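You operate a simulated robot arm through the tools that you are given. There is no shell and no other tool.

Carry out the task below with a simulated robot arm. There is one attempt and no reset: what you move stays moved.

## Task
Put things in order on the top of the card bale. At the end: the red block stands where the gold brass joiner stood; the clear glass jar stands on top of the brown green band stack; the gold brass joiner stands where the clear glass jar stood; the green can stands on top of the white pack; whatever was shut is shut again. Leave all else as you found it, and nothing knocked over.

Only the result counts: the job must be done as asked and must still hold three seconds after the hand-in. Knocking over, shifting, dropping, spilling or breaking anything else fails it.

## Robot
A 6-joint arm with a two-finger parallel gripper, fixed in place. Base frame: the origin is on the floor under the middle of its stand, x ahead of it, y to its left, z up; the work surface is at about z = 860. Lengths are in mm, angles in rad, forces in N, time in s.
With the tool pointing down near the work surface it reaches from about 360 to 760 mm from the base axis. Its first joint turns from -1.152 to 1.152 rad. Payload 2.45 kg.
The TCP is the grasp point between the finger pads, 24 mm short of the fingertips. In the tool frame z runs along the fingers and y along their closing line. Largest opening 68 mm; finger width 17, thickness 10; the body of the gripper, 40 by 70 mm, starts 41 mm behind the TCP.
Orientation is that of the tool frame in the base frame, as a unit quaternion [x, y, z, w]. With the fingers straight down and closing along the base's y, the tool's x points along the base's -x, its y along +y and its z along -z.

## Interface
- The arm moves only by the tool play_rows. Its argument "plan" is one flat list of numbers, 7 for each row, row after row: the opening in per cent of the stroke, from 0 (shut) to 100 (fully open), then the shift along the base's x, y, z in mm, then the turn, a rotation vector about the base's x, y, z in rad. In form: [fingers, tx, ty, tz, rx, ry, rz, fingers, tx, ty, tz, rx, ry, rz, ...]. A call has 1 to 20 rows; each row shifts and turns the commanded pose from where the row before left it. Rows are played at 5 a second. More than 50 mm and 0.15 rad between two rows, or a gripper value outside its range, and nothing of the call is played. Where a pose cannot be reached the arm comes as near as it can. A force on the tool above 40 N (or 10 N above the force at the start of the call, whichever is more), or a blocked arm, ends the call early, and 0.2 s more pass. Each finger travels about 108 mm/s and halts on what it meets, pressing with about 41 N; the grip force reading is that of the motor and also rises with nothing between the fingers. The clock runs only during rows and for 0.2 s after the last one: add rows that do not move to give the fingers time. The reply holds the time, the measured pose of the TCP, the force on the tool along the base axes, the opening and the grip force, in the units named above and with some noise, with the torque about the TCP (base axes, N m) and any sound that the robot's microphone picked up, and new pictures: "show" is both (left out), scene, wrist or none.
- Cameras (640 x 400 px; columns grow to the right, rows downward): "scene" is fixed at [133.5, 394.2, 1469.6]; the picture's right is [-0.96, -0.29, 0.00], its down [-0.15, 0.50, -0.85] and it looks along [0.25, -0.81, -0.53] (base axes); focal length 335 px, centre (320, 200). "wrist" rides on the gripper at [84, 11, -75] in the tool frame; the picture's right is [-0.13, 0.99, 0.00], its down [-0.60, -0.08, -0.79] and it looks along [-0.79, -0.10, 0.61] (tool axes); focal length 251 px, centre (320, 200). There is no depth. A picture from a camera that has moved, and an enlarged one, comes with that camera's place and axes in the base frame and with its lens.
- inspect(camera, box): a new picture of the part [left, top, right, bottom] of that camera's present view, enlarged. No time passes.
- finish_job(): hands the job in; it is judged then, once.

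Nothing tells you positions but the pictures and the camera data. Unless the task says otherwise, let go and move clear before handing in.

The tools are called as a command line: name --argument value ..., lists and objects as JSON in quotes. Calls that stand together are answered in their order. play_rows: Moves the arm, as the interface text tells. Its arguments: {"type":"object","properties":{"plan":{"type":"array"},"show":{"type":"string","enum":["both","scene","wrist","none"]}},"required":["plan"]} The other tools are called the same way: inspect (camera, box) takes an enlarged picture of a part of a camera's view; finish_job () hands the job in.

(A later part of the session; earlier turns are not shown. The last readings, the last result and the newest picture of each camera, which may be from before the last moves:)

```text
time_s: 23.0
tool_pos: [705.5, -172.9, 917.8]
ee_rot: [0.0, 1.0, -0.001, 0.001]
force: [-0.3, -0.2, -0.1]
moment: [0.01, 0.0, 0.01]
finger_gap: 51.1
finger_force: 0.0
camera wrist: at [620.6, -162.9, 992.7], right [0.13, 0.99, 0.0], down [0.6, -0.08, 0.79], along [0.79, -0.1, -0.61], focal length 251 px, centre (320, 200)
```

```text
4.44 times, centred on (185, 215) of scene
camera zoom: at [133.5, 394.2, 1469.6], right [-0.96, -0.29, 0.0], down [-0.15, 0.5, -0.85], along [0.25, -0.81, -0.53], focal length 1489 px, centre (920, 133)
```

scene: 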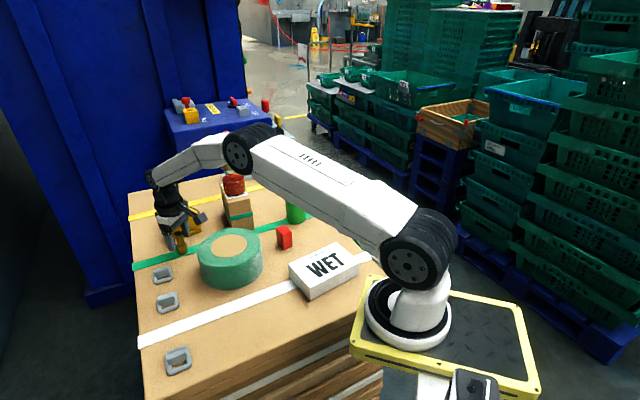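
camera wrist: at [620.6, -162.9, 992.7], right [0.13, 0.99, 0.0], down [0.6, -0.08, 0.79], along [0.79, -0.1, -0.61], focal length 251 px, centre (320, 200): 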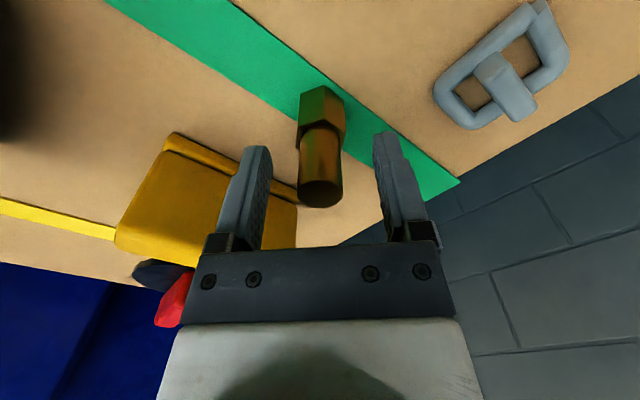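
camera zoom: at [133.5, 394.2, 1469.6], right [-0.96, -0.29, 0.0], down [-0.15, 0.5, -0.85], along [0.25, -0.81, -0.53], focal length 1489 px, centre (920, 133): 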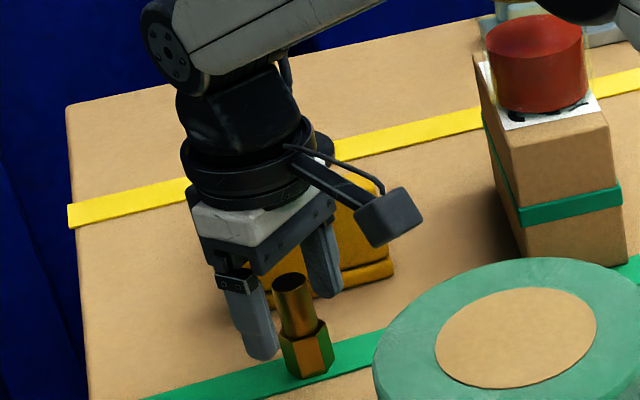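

The pipe sits centred between the fingers. I'll close now.

play_rows --plan '[60, 0.5, 0, 0, 0, 0, 0, 45, 0, 0, 0, 0, 0, 0, 35, 0, 0, 0, 0, 0, 0, 28, 0, 0, 0, 0, 0, 0, 15, 0, 0, 0, 0, 0, 0, 15, 0, 0, 0, 0, 0, 0]'

```text
time_s: 24.4
tool_pos: [706.6, -172.1, 916.3]
ee_rot: [0.001, 1.0, -0.001, 0.0]
force: [0.0, -0.6, 0.8]
moment: [0.03, -0.04, 0.0]
finger_gap: 18.4
finger_force: 36.9
camera wrist: at [621.3, -162.2, 992.7], right [0.13, 0.99, 0.0], down [0.6, -0.08, 0.79], along [0.79, -0.1, -0.61], focal length 251 px, centre (320, 200)
```

scene: 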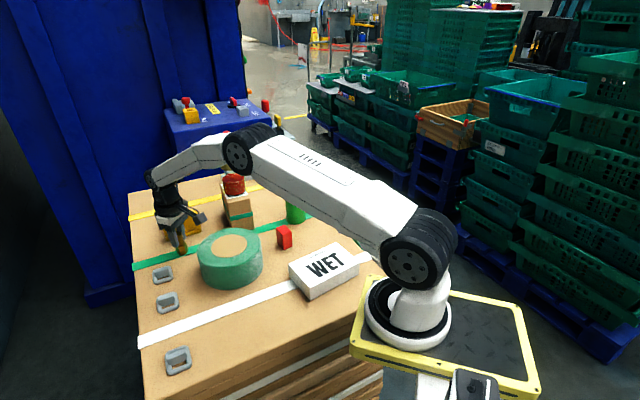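
wrist: 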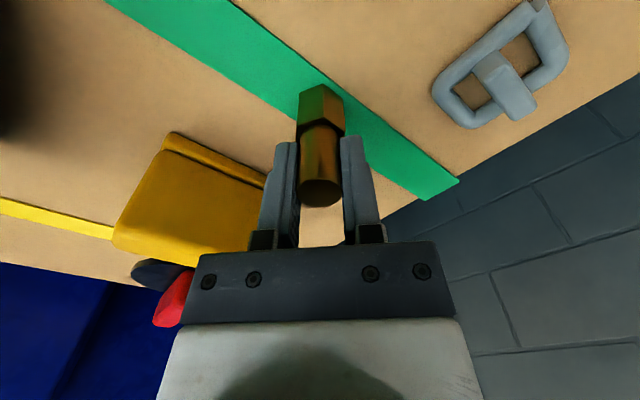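

The pipe is gripped at about 18 mm, and the joiner stood at about (705.5,-172.5). I'll lift slightly and confirm that it comes along.

play_rows --plan '[15, 0, 0, 0, 0, 0, 0, 15, 0, 0, 2, 0, 0, 0, 15, 0, 0, 5, 0, 0, 0, 15, 0, 0, 10, 0, 0, 0, 15, 0, 0, 15, 0, 0, 0, 15, 0, 0, 0, 0, 0, 0]'

inspect --camera "scene" --box '[140, 170, 230, 260]'

```text
time_s: 25.8
tool_pos: [704.5, -171.8, 950.8]
ee_rot: [0.0, 1.0, -0.001, 0.001]
force: [-0.5, 0.9, -0.3]
moment: [-0.01, 0.0, 0.01]
finger_gap: 18.8
finger_force: 36.5
camera wrist: at [620.9, -161.7, 1025.7], right [0.13, 0.99, 0.0], down [0.6, -0.08, 0.79], along [0.79, -0.1, -0.61], focal length 251 px, centre (320, 200)
```

scene: 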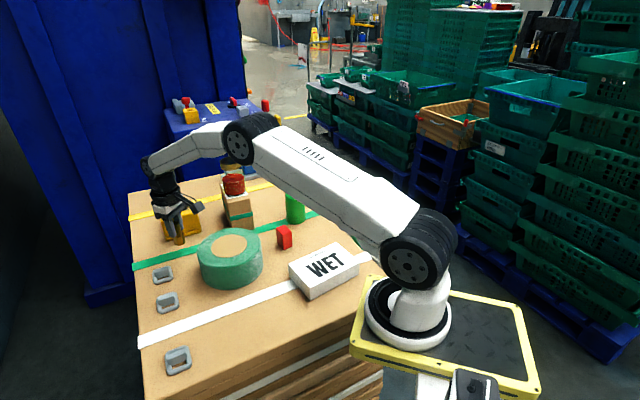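
wrist: 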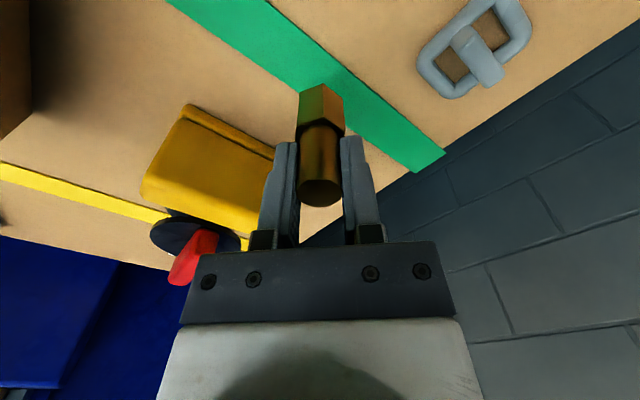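

```text
4.44 times, centred on (185, 215) of scene
camera zoom: at [133.5, 394.1, 1469.6], right [-0.96, -0.29, 0.0], down [-0.15, 0.5, -0.85], along [0.25, -0.81, -0.53], focal length 1489 px, centre (920, 133)
```

zoom: 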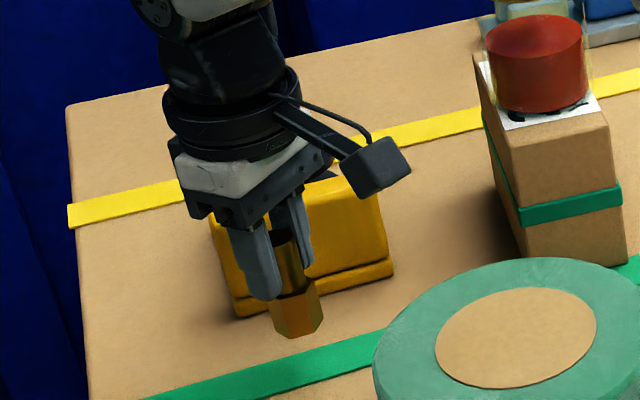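

The joiner is lifted. I'll raise it clear and carry it to the spot where the jar stood.

play_rows --plan '[15, 0, 0, 20, 0, 0, 0, 15, 0, 0, 40, 0, 0, 0, 15, 0, 0, 40, 0, 0, 0, 15, -13, 8, 0, 0, 0, 0, 15, -28, 17, 0, 0, 0, 0, 15, -34, 20, 0, 0, 0, 0, 15, -34, 20, 0, 0, 0, 0, 15, -34, 20, 0, 0, 0, 0, 15, -34, 20, 0, 0, 0, 0, 15, -34, 20, 0, 0, 0, 0, 15, -34, 20, 0, 0, 0, 0, 15, -25, 16, 0, 0, 0, 0, 15, -13.3, 9.2, 0, 0, 0, 0, 15, 0, 0, -30, 0, 0, 0, 15, 0, 0, -30, 0, 0, 0, 15, 0, 0, -30, 0, 0, 0, 15, 0, 0, -20, 0, 0, 0, 15, 0, 0, 0, 0, 0, 0]'

inspect --camera "scene" --box '[190, 250, 300, 350]'

inspect --camera "wrist" --box '[220, 50, 420, 210]'

```text
time_s: 29.6
tool_pos: [422.2, -1.8, 940.1]
ee_rot: [0.0, 1.0, -0.002, 0.001]
force: [-0.1, -0.2, -1.3]
moment: [-0.01, -0.01, -0.02]
finger_gap: 18.7
finger_force: 36.8
camera wrist: at [338.0, 8.9, 1013.8], right [0.13, 0.99, 0.0], down [0.6, -0.08, 0.79], along [0.79, -0.1, -0.61], focal length 251 px, centre (320, 200)
```

scene: 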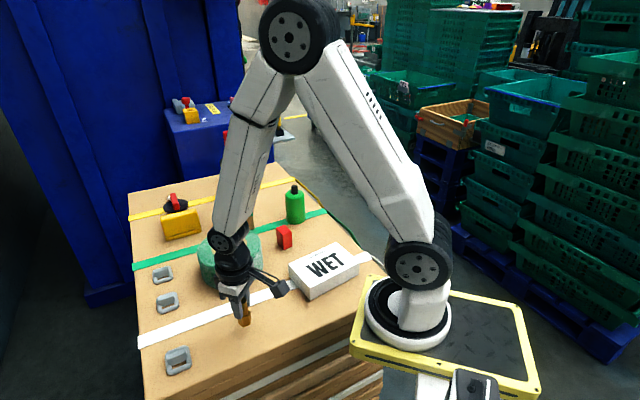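
wrist: 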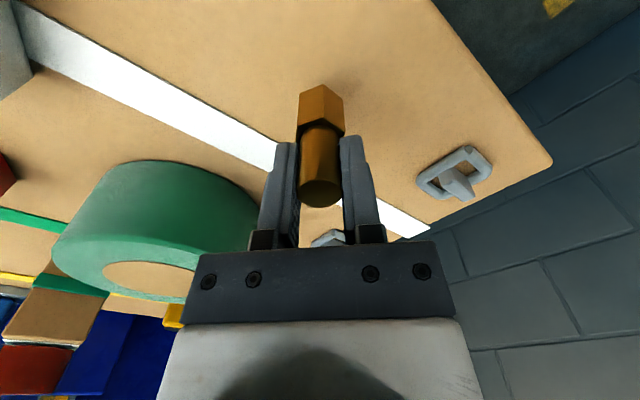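

```text
4.00 times, centred on (245, 300) of scene
camera zoom: at [133.5, 394.2, 1469.6], right [-0.96, -0.29, 0.0], down [-0.15, 0.5, -0.85], along [0.25, -0.81, -0.53], focal length 1340 px, centre (620, -200)
```

zoom: 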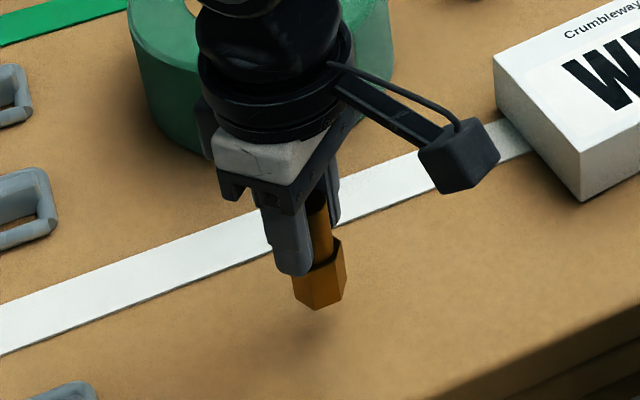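

```text
2.50 times, centred on (320, 130) of wrist
camera zoom: at [338.0, 8.9, 1013.8], right [0.13, 0.99, 0.0], down [0.6, -0.08, 0.79], along [0.79, -0.1, -0.61], focal length 629 px, centre (320, 375)
```

zoom: 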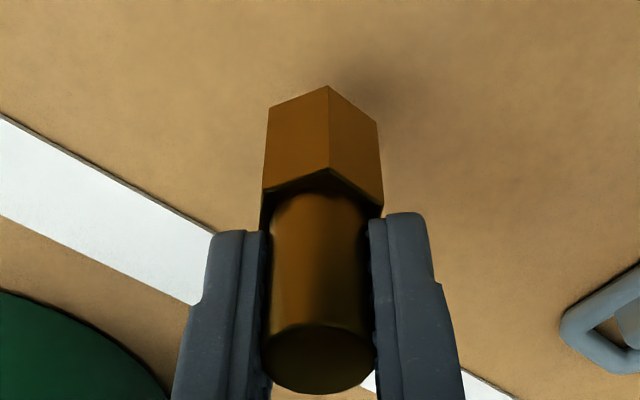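

The joiner hangs about 22 mm above the surface at (422.5,-2.5). I'll come down in small steps until I feel contact.

play_rows --plan '[15, 0, 0, -6, 0, 0, 0, 15, 0, 0, -6, 0, 0, 0, 15, 0, 0, -4, 0, 0, 0, 15, 0, 0, -2, 0, 0, 0, 15, 0, 0, 0, 0, 0, 0]' --show "none"

play_rows --plan '[15, 0, 0, -1, 0, 0, 0, 15, 0, 0, -1, 0, 0, 0, 15, 0, 0, 0, 0, 0, 0]' --show "none"

```text
time_s: 30.8
tool_pos: [422.8, -1.8, 921.0]
ee_rot: [0.0, 1.0, -0.001, 0.001]
force: [-0.8, -0.5, -1.0]
moment: [-0.01, 0.0, 0.01]
finger_gap: 19.2
finger_force: 36.8
```

```text
time_s: 31.6
tool_pos: [421.0, -1.5, 919.4]
ee_rot: [0.0, 1.0, -0.001, 0.0]
force: [0.2, 0.5, -0.6]
moment: [0.0, 0.01, 0.01]
finger_gap: 18.7
finger_force: 37.1
```

play_rows --plan '[15, 0, 0, -1, 0, 0, 0, 15, 0, 0, -0.7, 0, 0, 0, 15, 0, 0, 0, 0, 0, 0]' --show "none"

```text
time_s: 32.4
tool_pos: [422.2, -1.9, 917.9]
ee_rot: [0.0, 1.0, -0.001, 0.001]
force: [-0.6, -0.4, -1.1]
moment: [-0.02, 0.06, -0.03]
finger_gap: 18.7
finger_force: 36.5
```

play_rows --plan '[15, 0, 0, -0.7, 0, 0, 0, 15, 0, 0, -0.7, 0, 0, 0, 15, 0, 0, 0, 0, 0, 0]' --show "none"

```text
time_s: 33.2
tool_pos: [422.0, -2.6, 915.8]
ee_rot: [-0.001, 1.0, -0.001, 0.001]
force: [0.5, -0.4, -1.3]
moment: [-0.03, 0.01, -0.01]
finger_gap: 18.5
finger_force: 36.7
```

No contact yet. I'll keep stepping down gently.

play_rows --plan '[15, 0, 0, -0.7, 0, 0, 0, 15, 0, 0, -0.7, 0, 0, 0, 15, 0, 0, 0, 0, 0, 0]'

inspect --camera "scene" --box '[210, 270, 280, 340]'

```text
time_s: 34.0
tool_pos: [421.1, -2.1, 914.4]
ee_rot: [0.0, 1.0, -0.001, 0.001]
force: [-4.5, 4.6, 22.9]
moment: [0.25, 0.34, -0.02]
finger_gap: 19.1
finger_force: 37.0
camera wrist: at [337.8, 8.3, 990.1], right [0.13, 0.99, 0.0], down [0.6, -0.08, 0.79], along [0.79, -0.1, -0.61], focal length 251 px, centre (320, 200)
```

scene: 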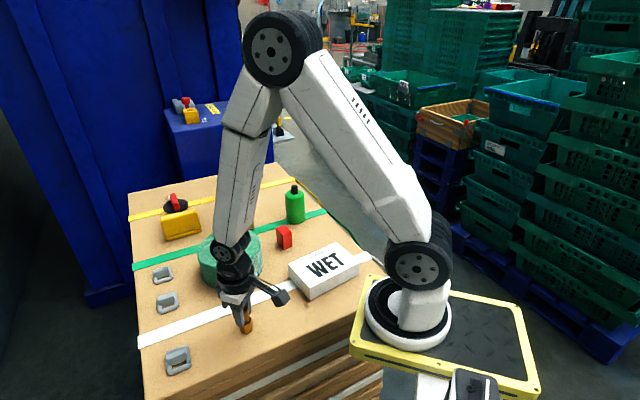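
wrist: 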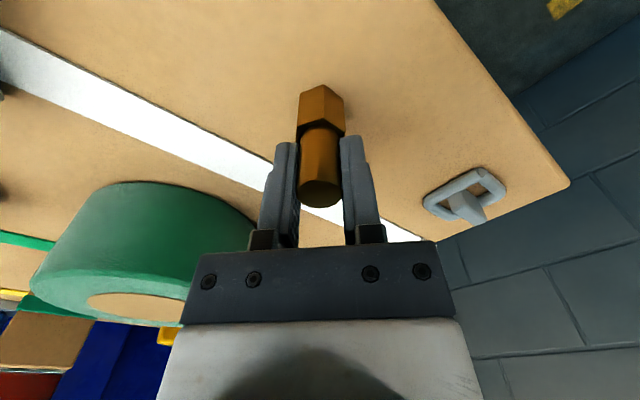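

```text
5.71 times, centred on (245, 305) of scene
camera zoom: at [133.0, 394.3, 1469.7], right [-0.96, -0.29, 0.0], down [-0.15, 0.5, -0.85], along [0.25, -0.81, -0.53], focal length 1915 px, centre (749, -400)
```

zoom: 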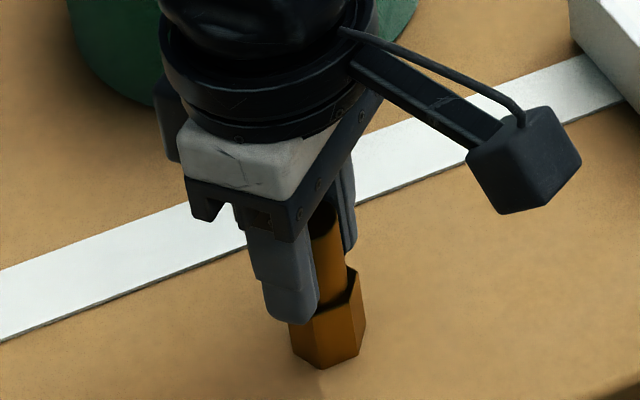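

Contact at about 23 N: the joiner stands on the bale. I'll ease up, open, and check that it stands.

play_rows --plan '[15, 0, 0, 0.7, 0, 0, 0, 15, 0, 0, 0.2, 0, 0, 0, 35, 0, 0, 0, 0, 0, 0, 55, 0, 0, 0, 0, 0, 0, 75, 0, 0, 0, 0, 0, 0, 75, 0, 0, 0, 0, 0, 0]'

inspect --camera "scene" --box '[210, 270, 280, 340]'

inspect --camera "wrist" --box '[220, 50, 420, 210]'

```text
time_s: 35.4
tool_pos: [422.0, -2.4, 916.2]
ee_rot: [0.0, 1.0, -0.002, 0.001]
force: [0.9, 0.3, 0.2]
moment: [-0.03, 0.0, -0.03]
finger_gap: 50.7
finger_force: 0.1
camera wrist: at [337.5, 8.4, 990.2], right [0.13, 0.99, 0.0], down [0.6, -0.08, 0.79], along [0.79, -0.1, -0.61], focal length 251 px, centre (320, 200)
```

scene: 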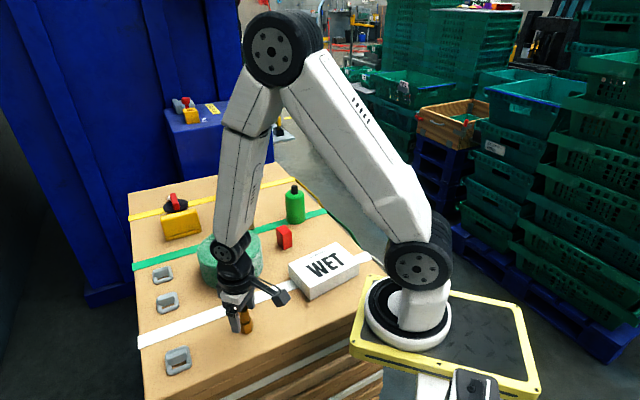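
wrist: 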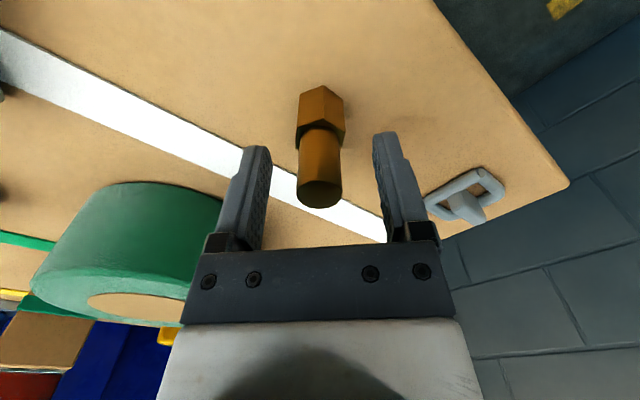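

```text
5.71 times, centred on (245, 305) of scene
camera zoom: at [133.5, 394.2, 1469.6], right [-0.96, -0.29, 0.0], down [-0.15, 0.5, -0.85], along [0.25, -0.81, -0.53], focal length 1915 px, centre (749, -400)
```

zoom: 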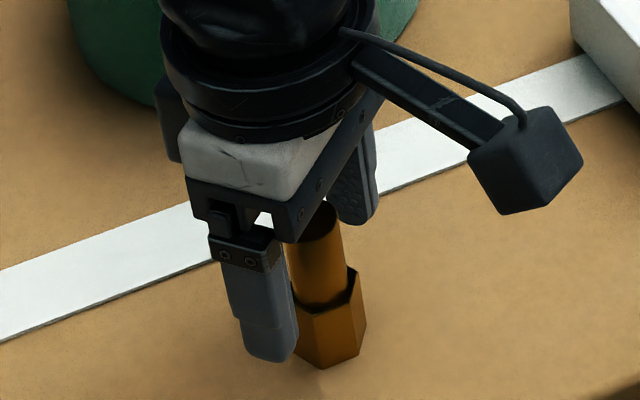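

```text
2.50 times, centred on (320, 130) of wrist
camera zoom: at [337.5, 8.4, 990.2], right [0.13, 0.99, 0.0], down [0.6, -0.08, 0.79], along [0.79, -0.1, -0.61], focal length 629 px, centre (320, 375)
```

zoom: 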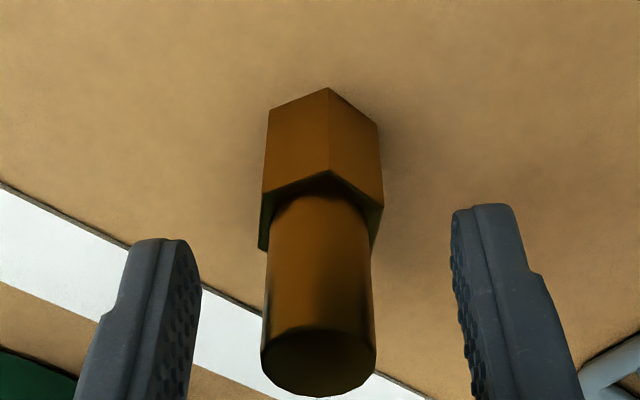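

The joiner stands where the jar stood. I'll lift straight up and go over to the red block.

play_rows --plan '[75, 0, 0, 5, 0, 0, 0, 75, 0, 0, 20, 0, 0, 0, 75, 0, 0, 40, 0, 0, 0, 75, 0, 0, 40, 0, 0, 0, 75, 0, 0, 20, 0, 0, 0, 100, 0, -20, 0, 0, 0, 0, 100, 2, -40, 0, 0, 0, 0, 100, 2, -45, 0, 0, 0, 0, 100, 2, -45, 0, 0, 0, 0, 100, 2, -45, 0, 0, 0, 0, 100, 2, -45, 0, 0, 0, 0, 100, 0, -38, -20, 0, 0, 0, 100, 0, 0, -20, 0, 0, 0, 100, 0, 0, 0, 0, 0, 0]'

inspect --camera "scene" --box '[210, 270, 280, 340]'

inspect --camera "wrist" --box '[240, 0, 400, 120]'

```text
time_s: 38.4
tool_pos: [434.4, -278.6, 998.8]
ee_rot: [0.001, 1.0, -0.001, 0.001]
force: [0.1, 0.3, -0.4]
moment: [-0.01, 0.01, 0.0]
finger_gap: 68.0
finger_force: 0.1
camera wrist: at [349.5, -268.4, 1073.7], right [0.13, 0.99, 0.0], down [0.6, -0.08, 0.79], along [0.79, -0.1, -0.61], focal length 251 px, centre (320, 200)
```

scene: 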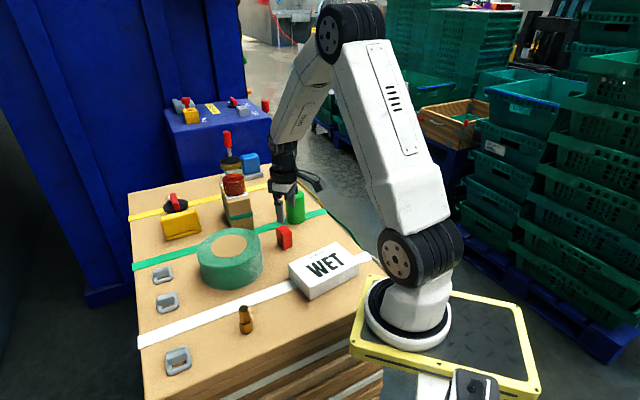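
wrist: 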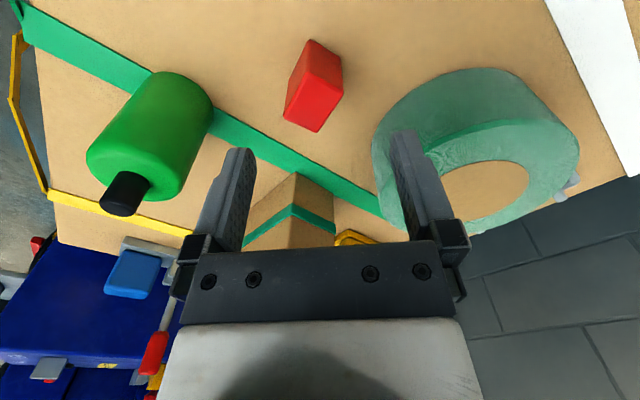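

```text
5.71 times, centred on (245, 305) of scene
camera zoom: at [133.5, 394.1, 1469.6], right [-0.96, -0.29, 0.0], down [-0.15, 0.5, -0.85], along [0.25, -0.81, -0.53], focal length 1915 px, centre (749, -400)
```

zoom: 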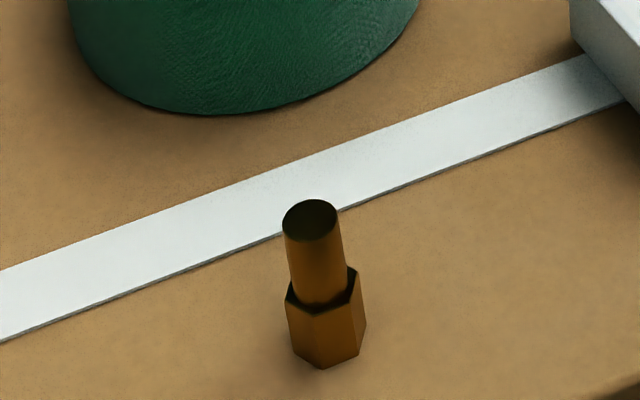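

```text
3.33 times, centred on (320, 60) of wrist
camera zoom: at [349.5, -268.4, 1073.7], right [0.13, 0.99, 0.0], down [0.6, -0.08, 0.79], along [0.79, -0.1, -0.61], focal length 838 px, centre (320, 667)
```

zoom: 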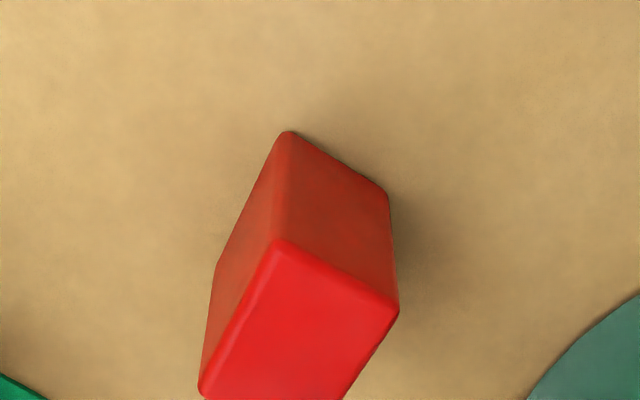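

The joiner stands well. I need the whole red block in view to get its orientation and size.

inspect --camera "wrist" --box '[250, 30, 380, 140]'

```text
3.64 times, centred on (315, 85) of wrist
camera zoom: at [349.5, -268.4, 1073.7], right [0.13, 0.99, 0.0], down [0.6, -0.08, 0.79], along [0.79, -0.1, -0.61], focal length 914 px, centre (338, 618)
```

zoom: 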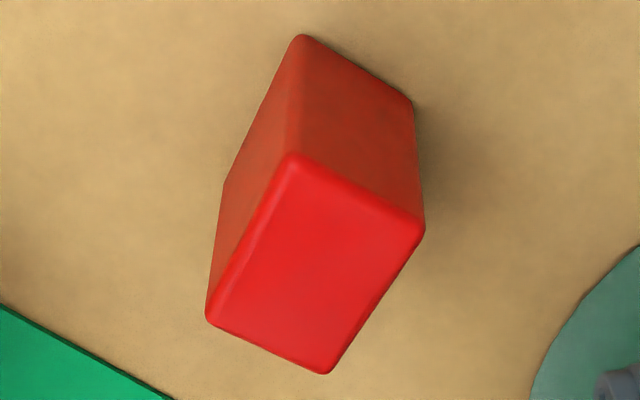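

The red block is about 28 x 38 mm and 54 mm tall, centred near (448,-286), with its short side along about 53° in the base plane. I'll turn the tool by -0.65 rad so the fingers close across the short side.

play_rows --plan '[100, 0, 0, 0, 0, 0, -0.13, 100, 0, 0, 0, 0, 0, -0.13, 100, 0, 0, 0, 0, 0, -0.13, 100, 0, 0, 0, 0, 0, -0.13, 100, 0, 0, 0, 0, 0, -0.13, 100, 0, 0, 0, 0, 0, 0]'

inspect --camera "wrist" --box '[240, 20, 400, 140]'

```text
time_s: 39.8
tool_pos: [431.9, -281.0, 1001.8]
ee_rot: [0.32, 0.947, -0.001, 0.0]
force: [-0.3, -0.7, 0.1]
moment: [0.01, 0.0, -0.01]
finger_gap: 68.1
finger_force: 0.2
camera wrist: at [371.9, -220.2, 1075.7], right [0.7, 0.71, 0.0], down [0.43, -0.43, 0.79], along [0.56, -0.56, -0.61], focal length 251 px, centre (320, 200)
```

scene: 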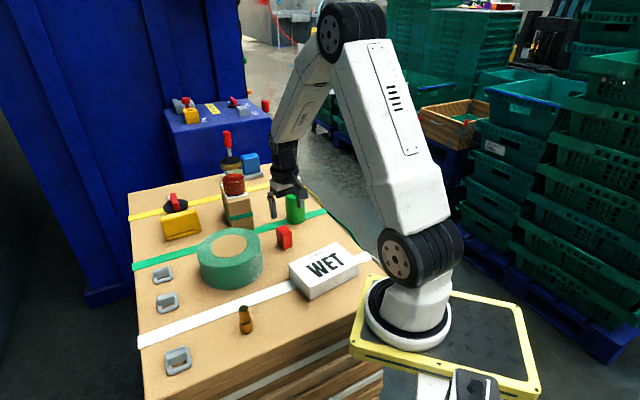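
wrist: 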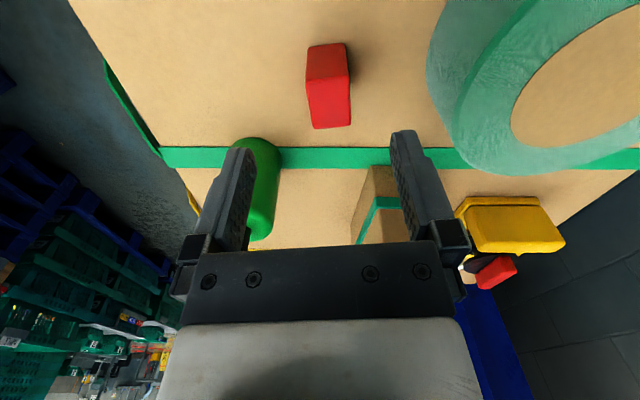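

```text
3.33 times, centred on (320, 80) of wrist
camera zoom: at [371.9, -220.2, 1075.7], right [0.7, 0.71, 0.0], down [0.43, -0.43, 0.79], along [0.56, -0.56, -0.61], focal length 838 px, centre (320, 600)
```

zoom: 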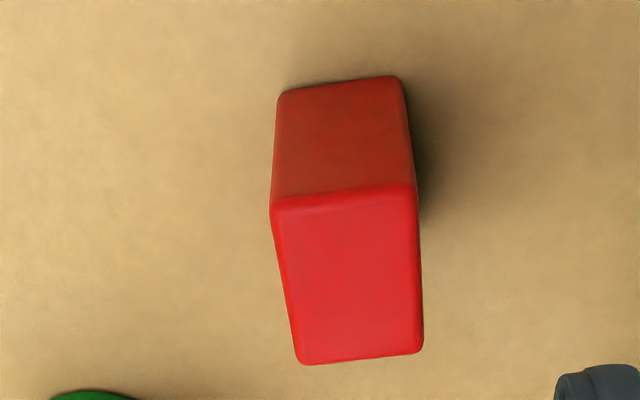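

The fingers line up with the block's faces. I'll shift ahead by about (15,-6.5) and come down partway to verify.

play_rows --plan '[100, 8, -3.5, -15, 0, 0, 0, 100, 7, -3, -20, 0, 0, 0, 100, 0, 0, -12, 0, 0, 0, 100, 0, 0, 0, 0, 0, 0]'

inspect --camera "wrist" --box '[210, 30, 430, 200]'

inspect --camera "scene" --box '[240, 170, 330, 260]'

```text
time_s: 40.8
tool_pos: [446.7, -286.3, 953.8]
ee_rot: [0.32, 0.947, -0.001, 0.001]
force: [-0.2, 0.4, -0.8]
moment: [-0.01, -0.03, -0.02]
finger_gap: 67.9
finger_force: 0.1
camera wrist: at [386.6, -227.0, 1028.7], right [0.7, 0.71, 0.0], down [0.43, -0.43, 0.79], along [0.56, -0.56, -0.61], focal length 251 px, centre (320, 200)
```

scene: 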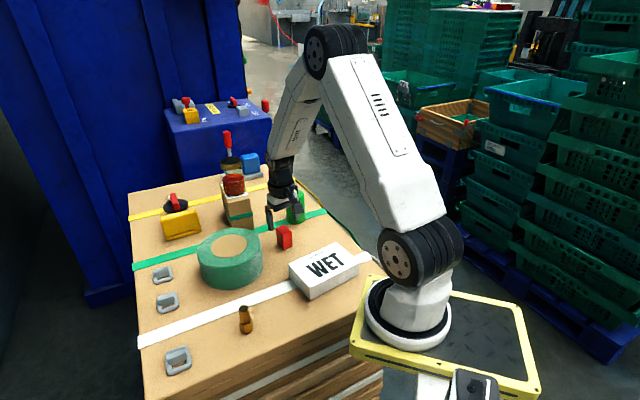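
wrist: 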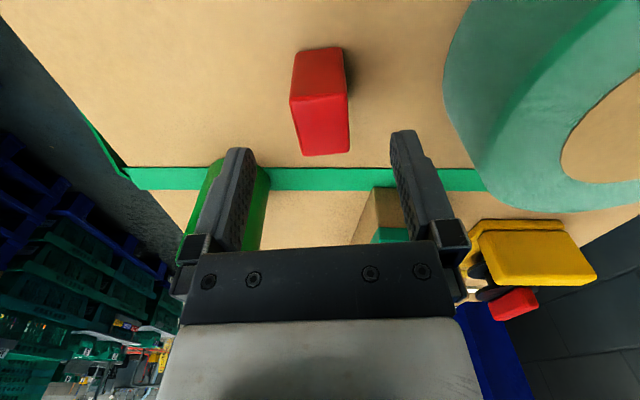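

```text
2.35 times, centred on (320, 115) of wrist
camera zoom: at [386.6, -227.0, 1028.7], right [0.7, 0.71, 0.0], down [0.43, -0.43, 0.79], along [0.56, -0.56, -0.61], focal length 592 px, centre (320, 400)
```

zoom: 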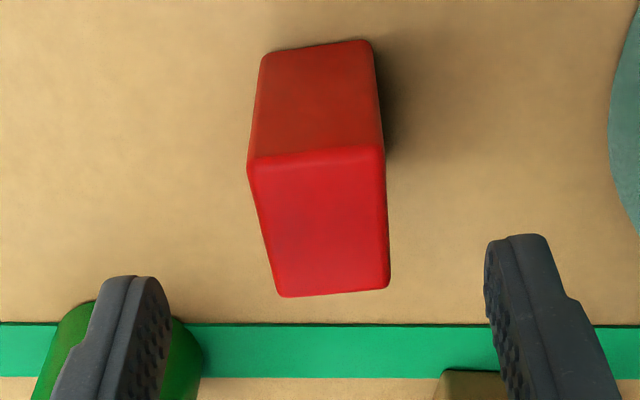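

```text
4.44 times, centred on (285, 215) of scene
camera zoom: at [133.5, 394.1, 1469.6], right [-0.96, -0.29, 0.0], down [-0.15, 0.5, -0.85], along [0.25, -0.81, -0.53], focal length 1489 px, centre (476, 133)
```

zoom: 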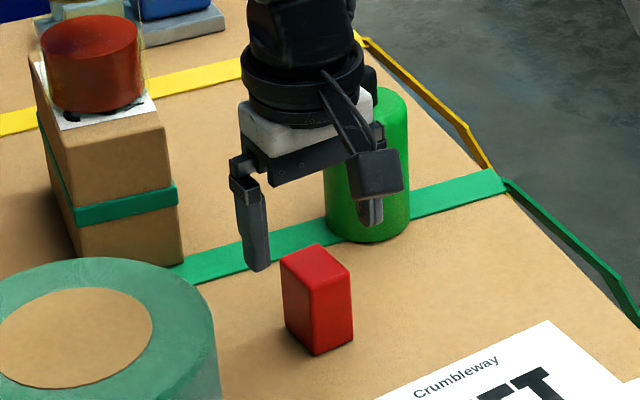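

The block is centred within 1.5 mm. I'll descend and close on it.

play_rows --plan '[80, 0.4, 0.6, -15, 0, 0, 0, 80, 0, 0, -20, 0, 0, 0, 80, 0, 0, -15, 0, 0, 0, 80, 0, 0, -10, 0, 0, 0, 80, 0, 0, 0, 0, 0, 0, 60, 0, 0, 0, 0, 0, 0, 50, 0, 0, 0, 0, 0, 0, 40, 0, 0, 0, 0, 0, 0, 25, 0, 0, 0, 0, 0, 0, 25, 0, 0, 0, 0, 0, 0]'

inspect --camera "wrist" --box '[210, 50, 430, 220]'

inspect --camera "scene" --box '[240, 170, 330, 260]'

```text
time_s: 43.0
tool_pos: [447.2, -285.0, 894.4]
ee_rot: [0.318, 0.948, -0.001, 0.001]
force: [0.7, 0.1, 0.7]
moment: [0.01, 0.01, 0.01]
finger_gap: 29.6
finger_force: 41.5
camera wrist: at [386.6, -226.8, 969.2], right [0.7, 0.71, 0.0], down [0.43, -0.43, 0.79], along [0.56, -0.56, -0.61], focal length 251 px, centre (320, 200)
```

scene: 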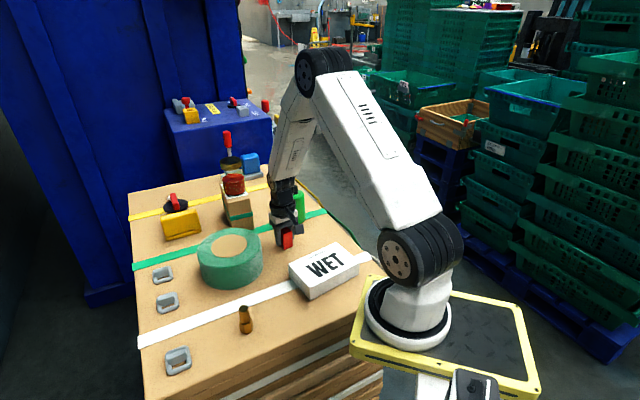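
wrist: 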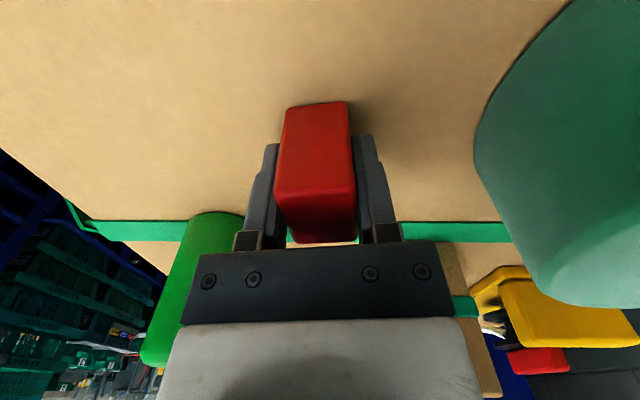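

```text
2.35 times, centred on (320, 135) of wrist
camera zoom: at [386.6, -226.8, 969.2], right [0.7, 0.71, 0.0], down [0.43, -0.43, 0.79], along [0.56, -0.56, -0.61], focal length 592 px, centre (320, 353)
```

zoom: 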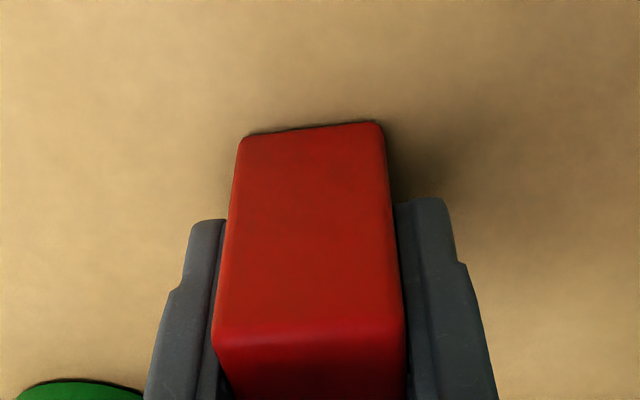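

```text
4.44 times, centred on (285, 215) of scene
camera zoom: at [133.5, 394.1, 1469.7], right [-0.96, -0.29, 0.0], down [-0.15, 0.5, -0.85], along [0.25, -0.81, -0.53], focal length 1489 px, centre (476, 133)
```

zoom: 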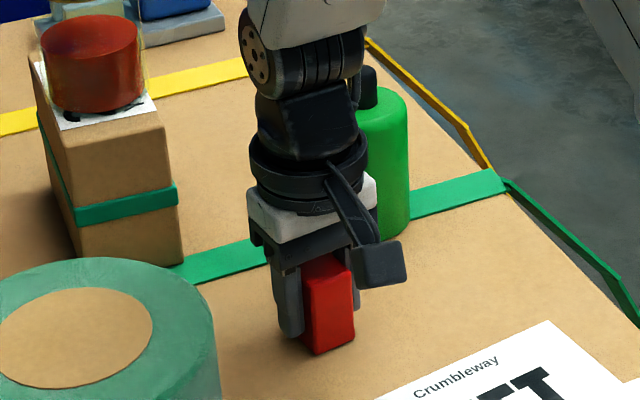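

The block is gripped at 29.6 mm. I'll lift and carry it, passing over the tape roll, well clear of the jar, to the joiner's old spot.

play_rows --plan '[25, 0, 0, 3, 0, 0, 0, 25, 0, 0, 12, 0, 0, 0, 25, 0, 0, 30, 0, 0, 0, 25, 0, 0, 40, 0, 0, 0, 25, 0, 0, 35, 0, 0, 0, 25, 10, 13, 0, 0, 0, 0, 25, 20, 25, 0, 0, 0, 0, 25, 25, 30, 0, 0, 0, 0, 25, 25, 30, 0, 0, 0, 0, 25, 25, 15.9, 0, 0, 0, 0, 25, 35, 0, 0, 0, 0, 0, 25, 35, 0, 0, 0, 0, 0, 25, 35, 0, 0, 0, 0, 0, 25, 30, 0, 0, 0, 0, 0, 25, 17.2, 0, 0, 0, 0, 0, 25, 0, 0, 0, 0, 0, 0]'

inspect --camera "scene" --box '[140, 150, 260, 270]'

```text
time_s: 46.4
tool_pos: [705.1, -169.2, 1014.8]
ee_rot: [0.319, 0.948, -0.001, 0.001]
force: [0.0, 0.4, -1.1]
moment: [0.03, 0.03, -0.03]
finger_gap: 29.4
finger_force: 40.7
camera wrist: at [644.0, -110.2, 1089.7], right [0.7, 0.71, 0.0], down [0.43, -0.43, 0.79], along [0.56, -0.56, -0.61], focal length 251 px, centre (320, 200)
```

scene: 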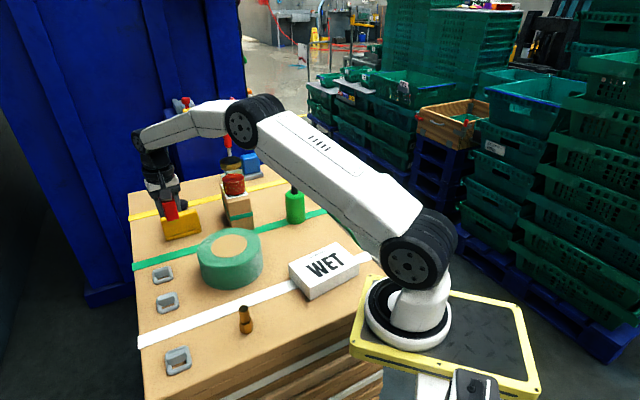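
wrist: 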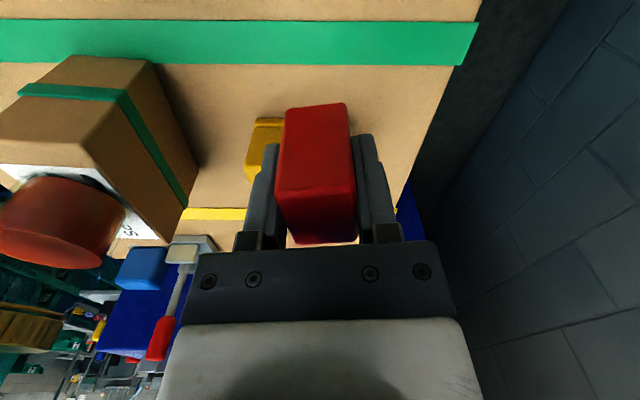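

```text
3.33 times, centred on (200, 210) of scene
camera zoom: at [133.5, 394.1, 1469.6], right [-0.96, -0.29, 0.0], down [-0.15, 0.5, -0.85], along [0.25, -0.81, -0.53], focal length 1117 px, centre (720, 167)
```

zoom: 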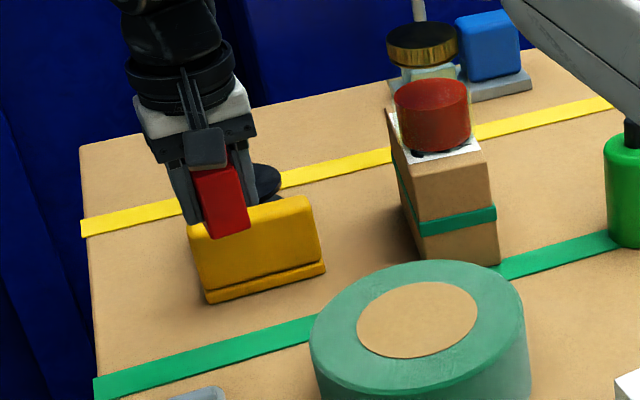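

The block hangs over the target spot at (705.3,-172.5), with the yellow tool well ahead. I'll lower it in stages.

play_rows --plan '[25, 0, 0, -20, 0, 0, 0, 25, 0, 0, -35, 0, 0, 0, 25, 0, 0, -30, 0, 0, 0, 25, 0, 0, -15, 0, 0, 0, 25, 0, 0, -8, 0, 0, 0, 25, 0, 0, -5, 0, 0, 0, 25, 0, 0, 0, 0, 0, 0]'

inspect --camera "scene" --box '[140, 180, 230, 270]'

```text
time_s: 48.0
tool_pos: [705.1, -173.2, 900.9]
ee_rot: [0.319, 0.948, -0.001, 0.0]
force: [0.0, 0.5, -2.4]
moment: [0.01, -0.01, -0.01]
finger_gap: 29.5
finger_force: 41.4
camera wrist: at [644.3, -112.5, 975.9], right [0.7, 0.71, 0.0], down [0.43, -0.43, 0.79], along [0.56, -0.56, -0.61], focal length 251 px, centre (320, 200)
```

scene: 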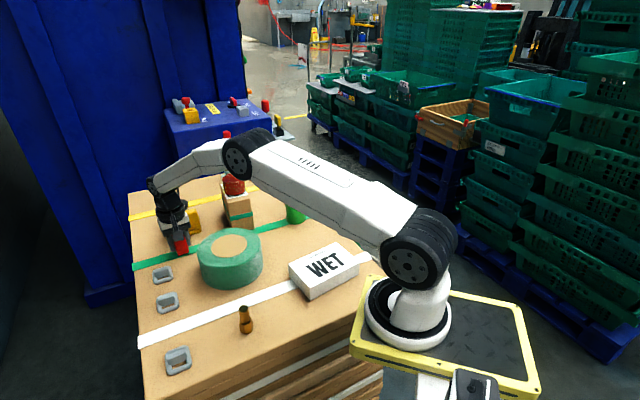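
wrist: 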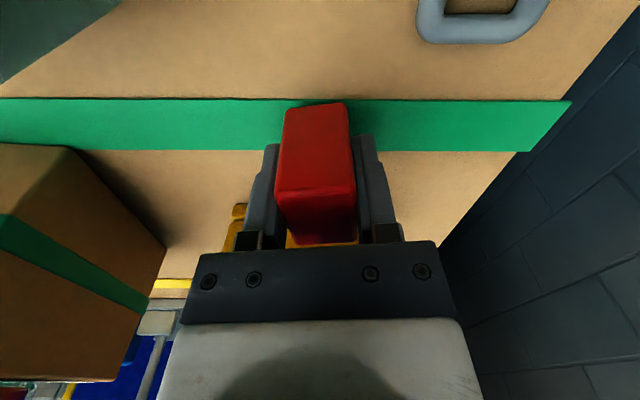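

```text
4.44 times, centred on (185, 225) of scene
camera zoom: at [133.5, 394.1, 1469.6], right [-0.96, -0.29, 0.0], down [-0.15, 0.5, -0.85], along [0.25, -0.81, -0.53], focal length 1489 px, centre (920, 89)
```

zoom: 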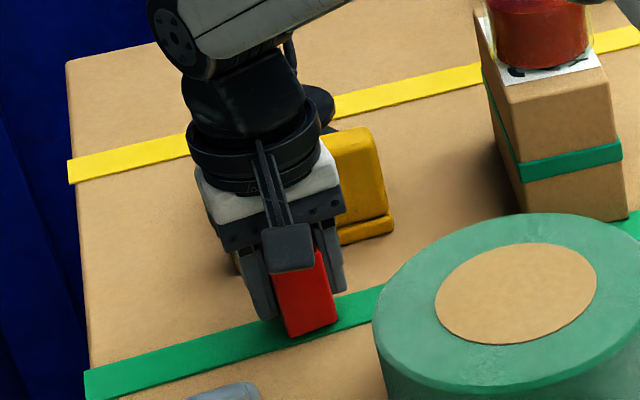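

The block is about 6 mm above the strap. I'll step down until I feel contact.

play_rows --plan '[25, 0, 0, -2, 0, 0, 0, 25, 0, 0, -1, 0, 0, 0, 25, 0, 0, -1, 0, 0, 0, 25, 0, 0, 0, 0, 0, 0]' --show "none"

play_rows --plan '[25, 0, 0, -0.8, 0, 0, 0, 25, 0, 0, 0, 0, 0, 0]' --show "none"

play_rows --plan '[25, 0, 0, -0.8, 0, 0, 0, 25, 0, 0, 0, 0, 0, 0]' --show "none"

```text
time_s: 49.0
tool_pos: [704.3, -172.5, 898.4]
ee_rot: [0.319, 0.948, 0.0, 0.0]
force: [-0.2, 0.4, -1.4]
moment: [0.0, -0.02, 0.03]
finger_gap: 29.4
finger_force: 40.3
```

```text
time_s: 49.6
tool_pos: [705.9, -174.0, 894.8]
ee_rot: [0.319, 0.948, 0.0, 0.001]
force: [-0.2, 0.2, 1.1]
moment: [0.06, -0.01, 0.02]
finger_gap: 29.4
finger_force: 41.0
```

```text
time_s: 50.2
tool_pos: [706.5, -172.2, 897.0]
ee_rot: [0.319, 0.948, -0.001, 0.001]
force: [-3.3, 2.8, 12.4]
moment: [0.08, 0.27, -0.04]
finger_gap: 29.3
finger_force: 41.1
```

Contact at +12 N. I'll ease up and release.

play_rows --plan '[25, 0, 0, 0.6, 0, 0, 0, 25, 0, 0, 0, 0, 0, 0, 50, 0, 0, 0, 0, 0, 0, 65, 0, 0, 0, 0, 0, 0, 80, 0, 0, 0, 0, 0, 0, 80, 0, 0, 0, 0, 0, 0]'

inspect --camera "scene" --box '[140, 180, 230, 270]'

inspect --camera "wrist" --box '[210, 50, 430, 250]'

```text
time_s: 51.6
tool_pos: [704.8, -171.6, 896.3]
ee_rot: [0.319, 0.948, -0.001, 0.001]
force: [0.7, 0.8, -0.1]
moment: [-0.03, 0.02, 0.01]
finger_gap: 54.1
finger_force: 0.1
camera wrist: at [644.0, -113.4, 970.3], right [0.7, 0.71, 0.0], down [0.43, -0.43, 0.79], along [0.56, -0.56, -0.61], focal length 251 px, centre (320, 200)
```

scene: 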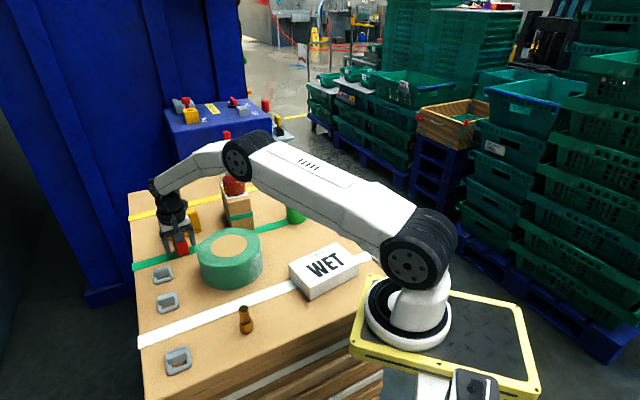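
wrist: 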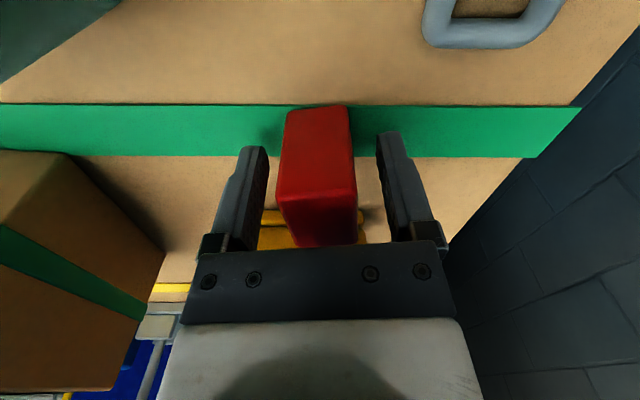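

```text
4.44 times, centred on (185, 225) of scene
camera zoom: at [133.5, 394.2, 1469.6], right [-0.96, -0.29, 0.0], down [-0.15, 0.5, -0.85], along [0.25, -0.81, -0.53], focal length 1489 px, centre (920, 89)
```

zoom: 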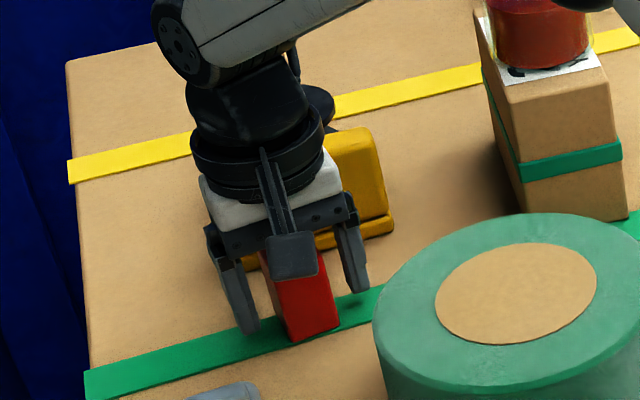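

```text
2.00 times, centred on (320, 150) of wrist
camera zoom: at [644.0, -113.4, 970.3], right [0.7, 0.71, 0.0], down [0.43, -0.43, 0.79], along [0.56, -0.56, -0.61], focal length 503 px, centre (320, 300)
```

zoom: 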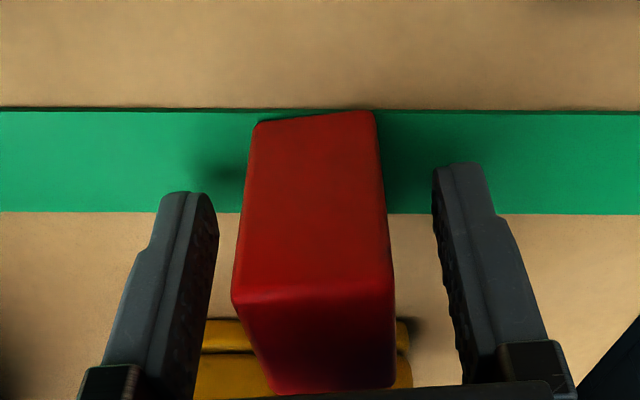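

The red block stands on the green strap where the joiner stood. Next I lift off and go above the white pack with the empty gripper, to look at it and test that the arm reaches that close in.

play_rows --plan '[80, 0, 0, 5, 0, 0, 0, 80, 0, 0, 20, 0, 0, 0, 80, 0, 0, 40, 0, 0, 0, 80, 0, 0, 45, 0, 0, 0, 80, 0, 0, 45, 0, 0, 0, 100, -20, -2, 0, 0, 0, 0, 100, -40, -4, 0, 0, 0, 0, 100, -40, -4, 0, 0, 0, 0, 100, -40, -4, 0, 0, 0, 0, 100, -40, -4, 0, 0, 0, 0, 100, -40, -4, 0, 0, 0, 0, 100, -40, -4, 0, 0, 0, 0, 100, -40, -4, 0, 0, 0, 0, 100, -40, -4, 0, 0, 0, 0, 100, -25, -2, 0, 0, 0, 0, 100, 0, 0, 0, 0, 0, 0]'

inspect --camera "scene" --box '[140, 180, 230, 270]'

```text
time_s: 55.0
tool_pos: [338.2, -206.9, 1051.5]
ee_rot: [0.319, 0.948, -0.001, 0.001]
force: [-0.7, 0.2, 0.0]
moment: [-0.02, 0.01, 0.02]
finger_gap: 68.0
finger_force: 0.1
camera wrist: at [277.6, -148.2, 1125.0], right [0.7, 0.71, 0.0], down [0.43, -0.43, 0.79], along [0.56, -0.56, -0.61], focal length 251 px, centre (320, 200)
```

scene: 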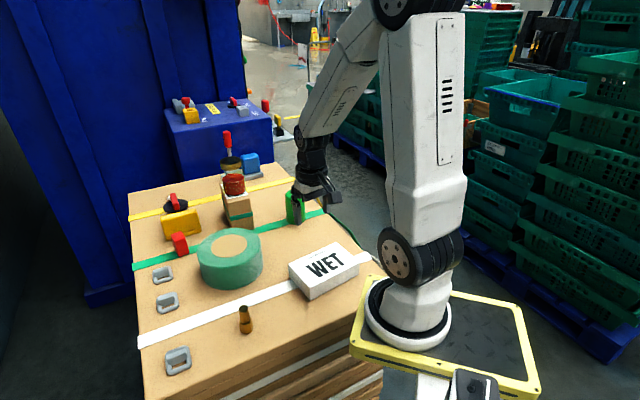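
wrist: 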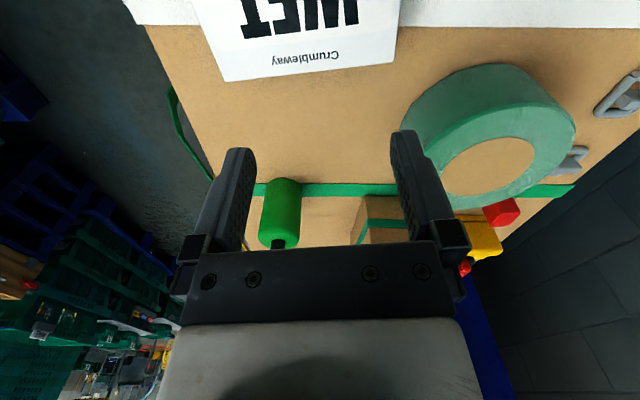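

```text
4.44 times, centred on (185, 225) of scene
camera zoom: at [133.5, 394.2, 1469.6], right [-0.96, -0.29, 0.0], down [-0.15, 0.5, -0.85], along [0.25, -0.81, -0.53], focal length 1489 px, centre (920, 89)
```

zoom: 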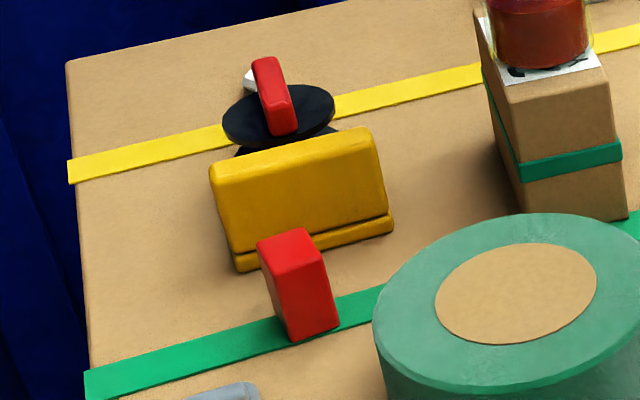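

The red block is in place and the jar and joiner are fine. The arm reaches here, so I'll test closer in, over the pack's centre near (307,-201), and lower.

play_rows --plan '[100, -14, 0, 0, 0, 0, 0, 100, -12, 0, -10, 0, 0, 0, 100, 0, 0, -20, 0, 0, 0, 100, 0, 0, -20, 0, 0, 0, 100, 0, 0, 0, 0, 0, 0]'

```text
time_s: 56.2
tool_pos: [314.4, -207.8, 1001.9]
ee_rot: [0.32, 0.948, -0.001, 0.001]
force: [-0.7, 0.0, -0.6]
moment: [0.02, -0.02, -0.02]
finger_gap: 68.2
finger_force: 0.0
camera wrist: at [252.8, -148.6, 1076.3], right [0.7, 0.71, 0.0], down [0.43, -0.43, 0.79], along [0.56, -0.56, -0.61], focal length 251 px, centre (320, 200)
```

scene: 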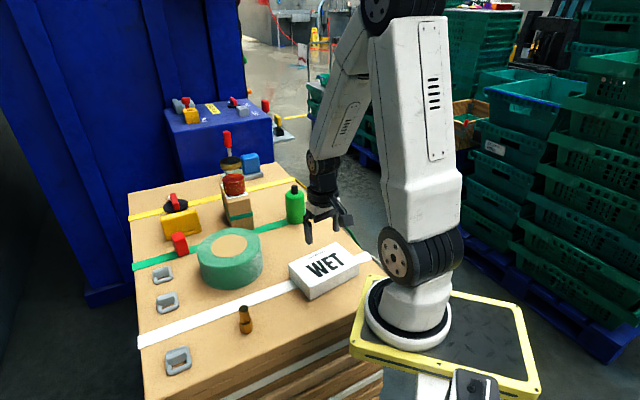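
wrist: 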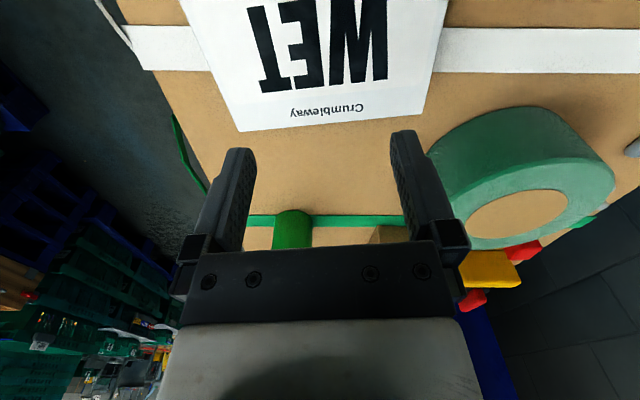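

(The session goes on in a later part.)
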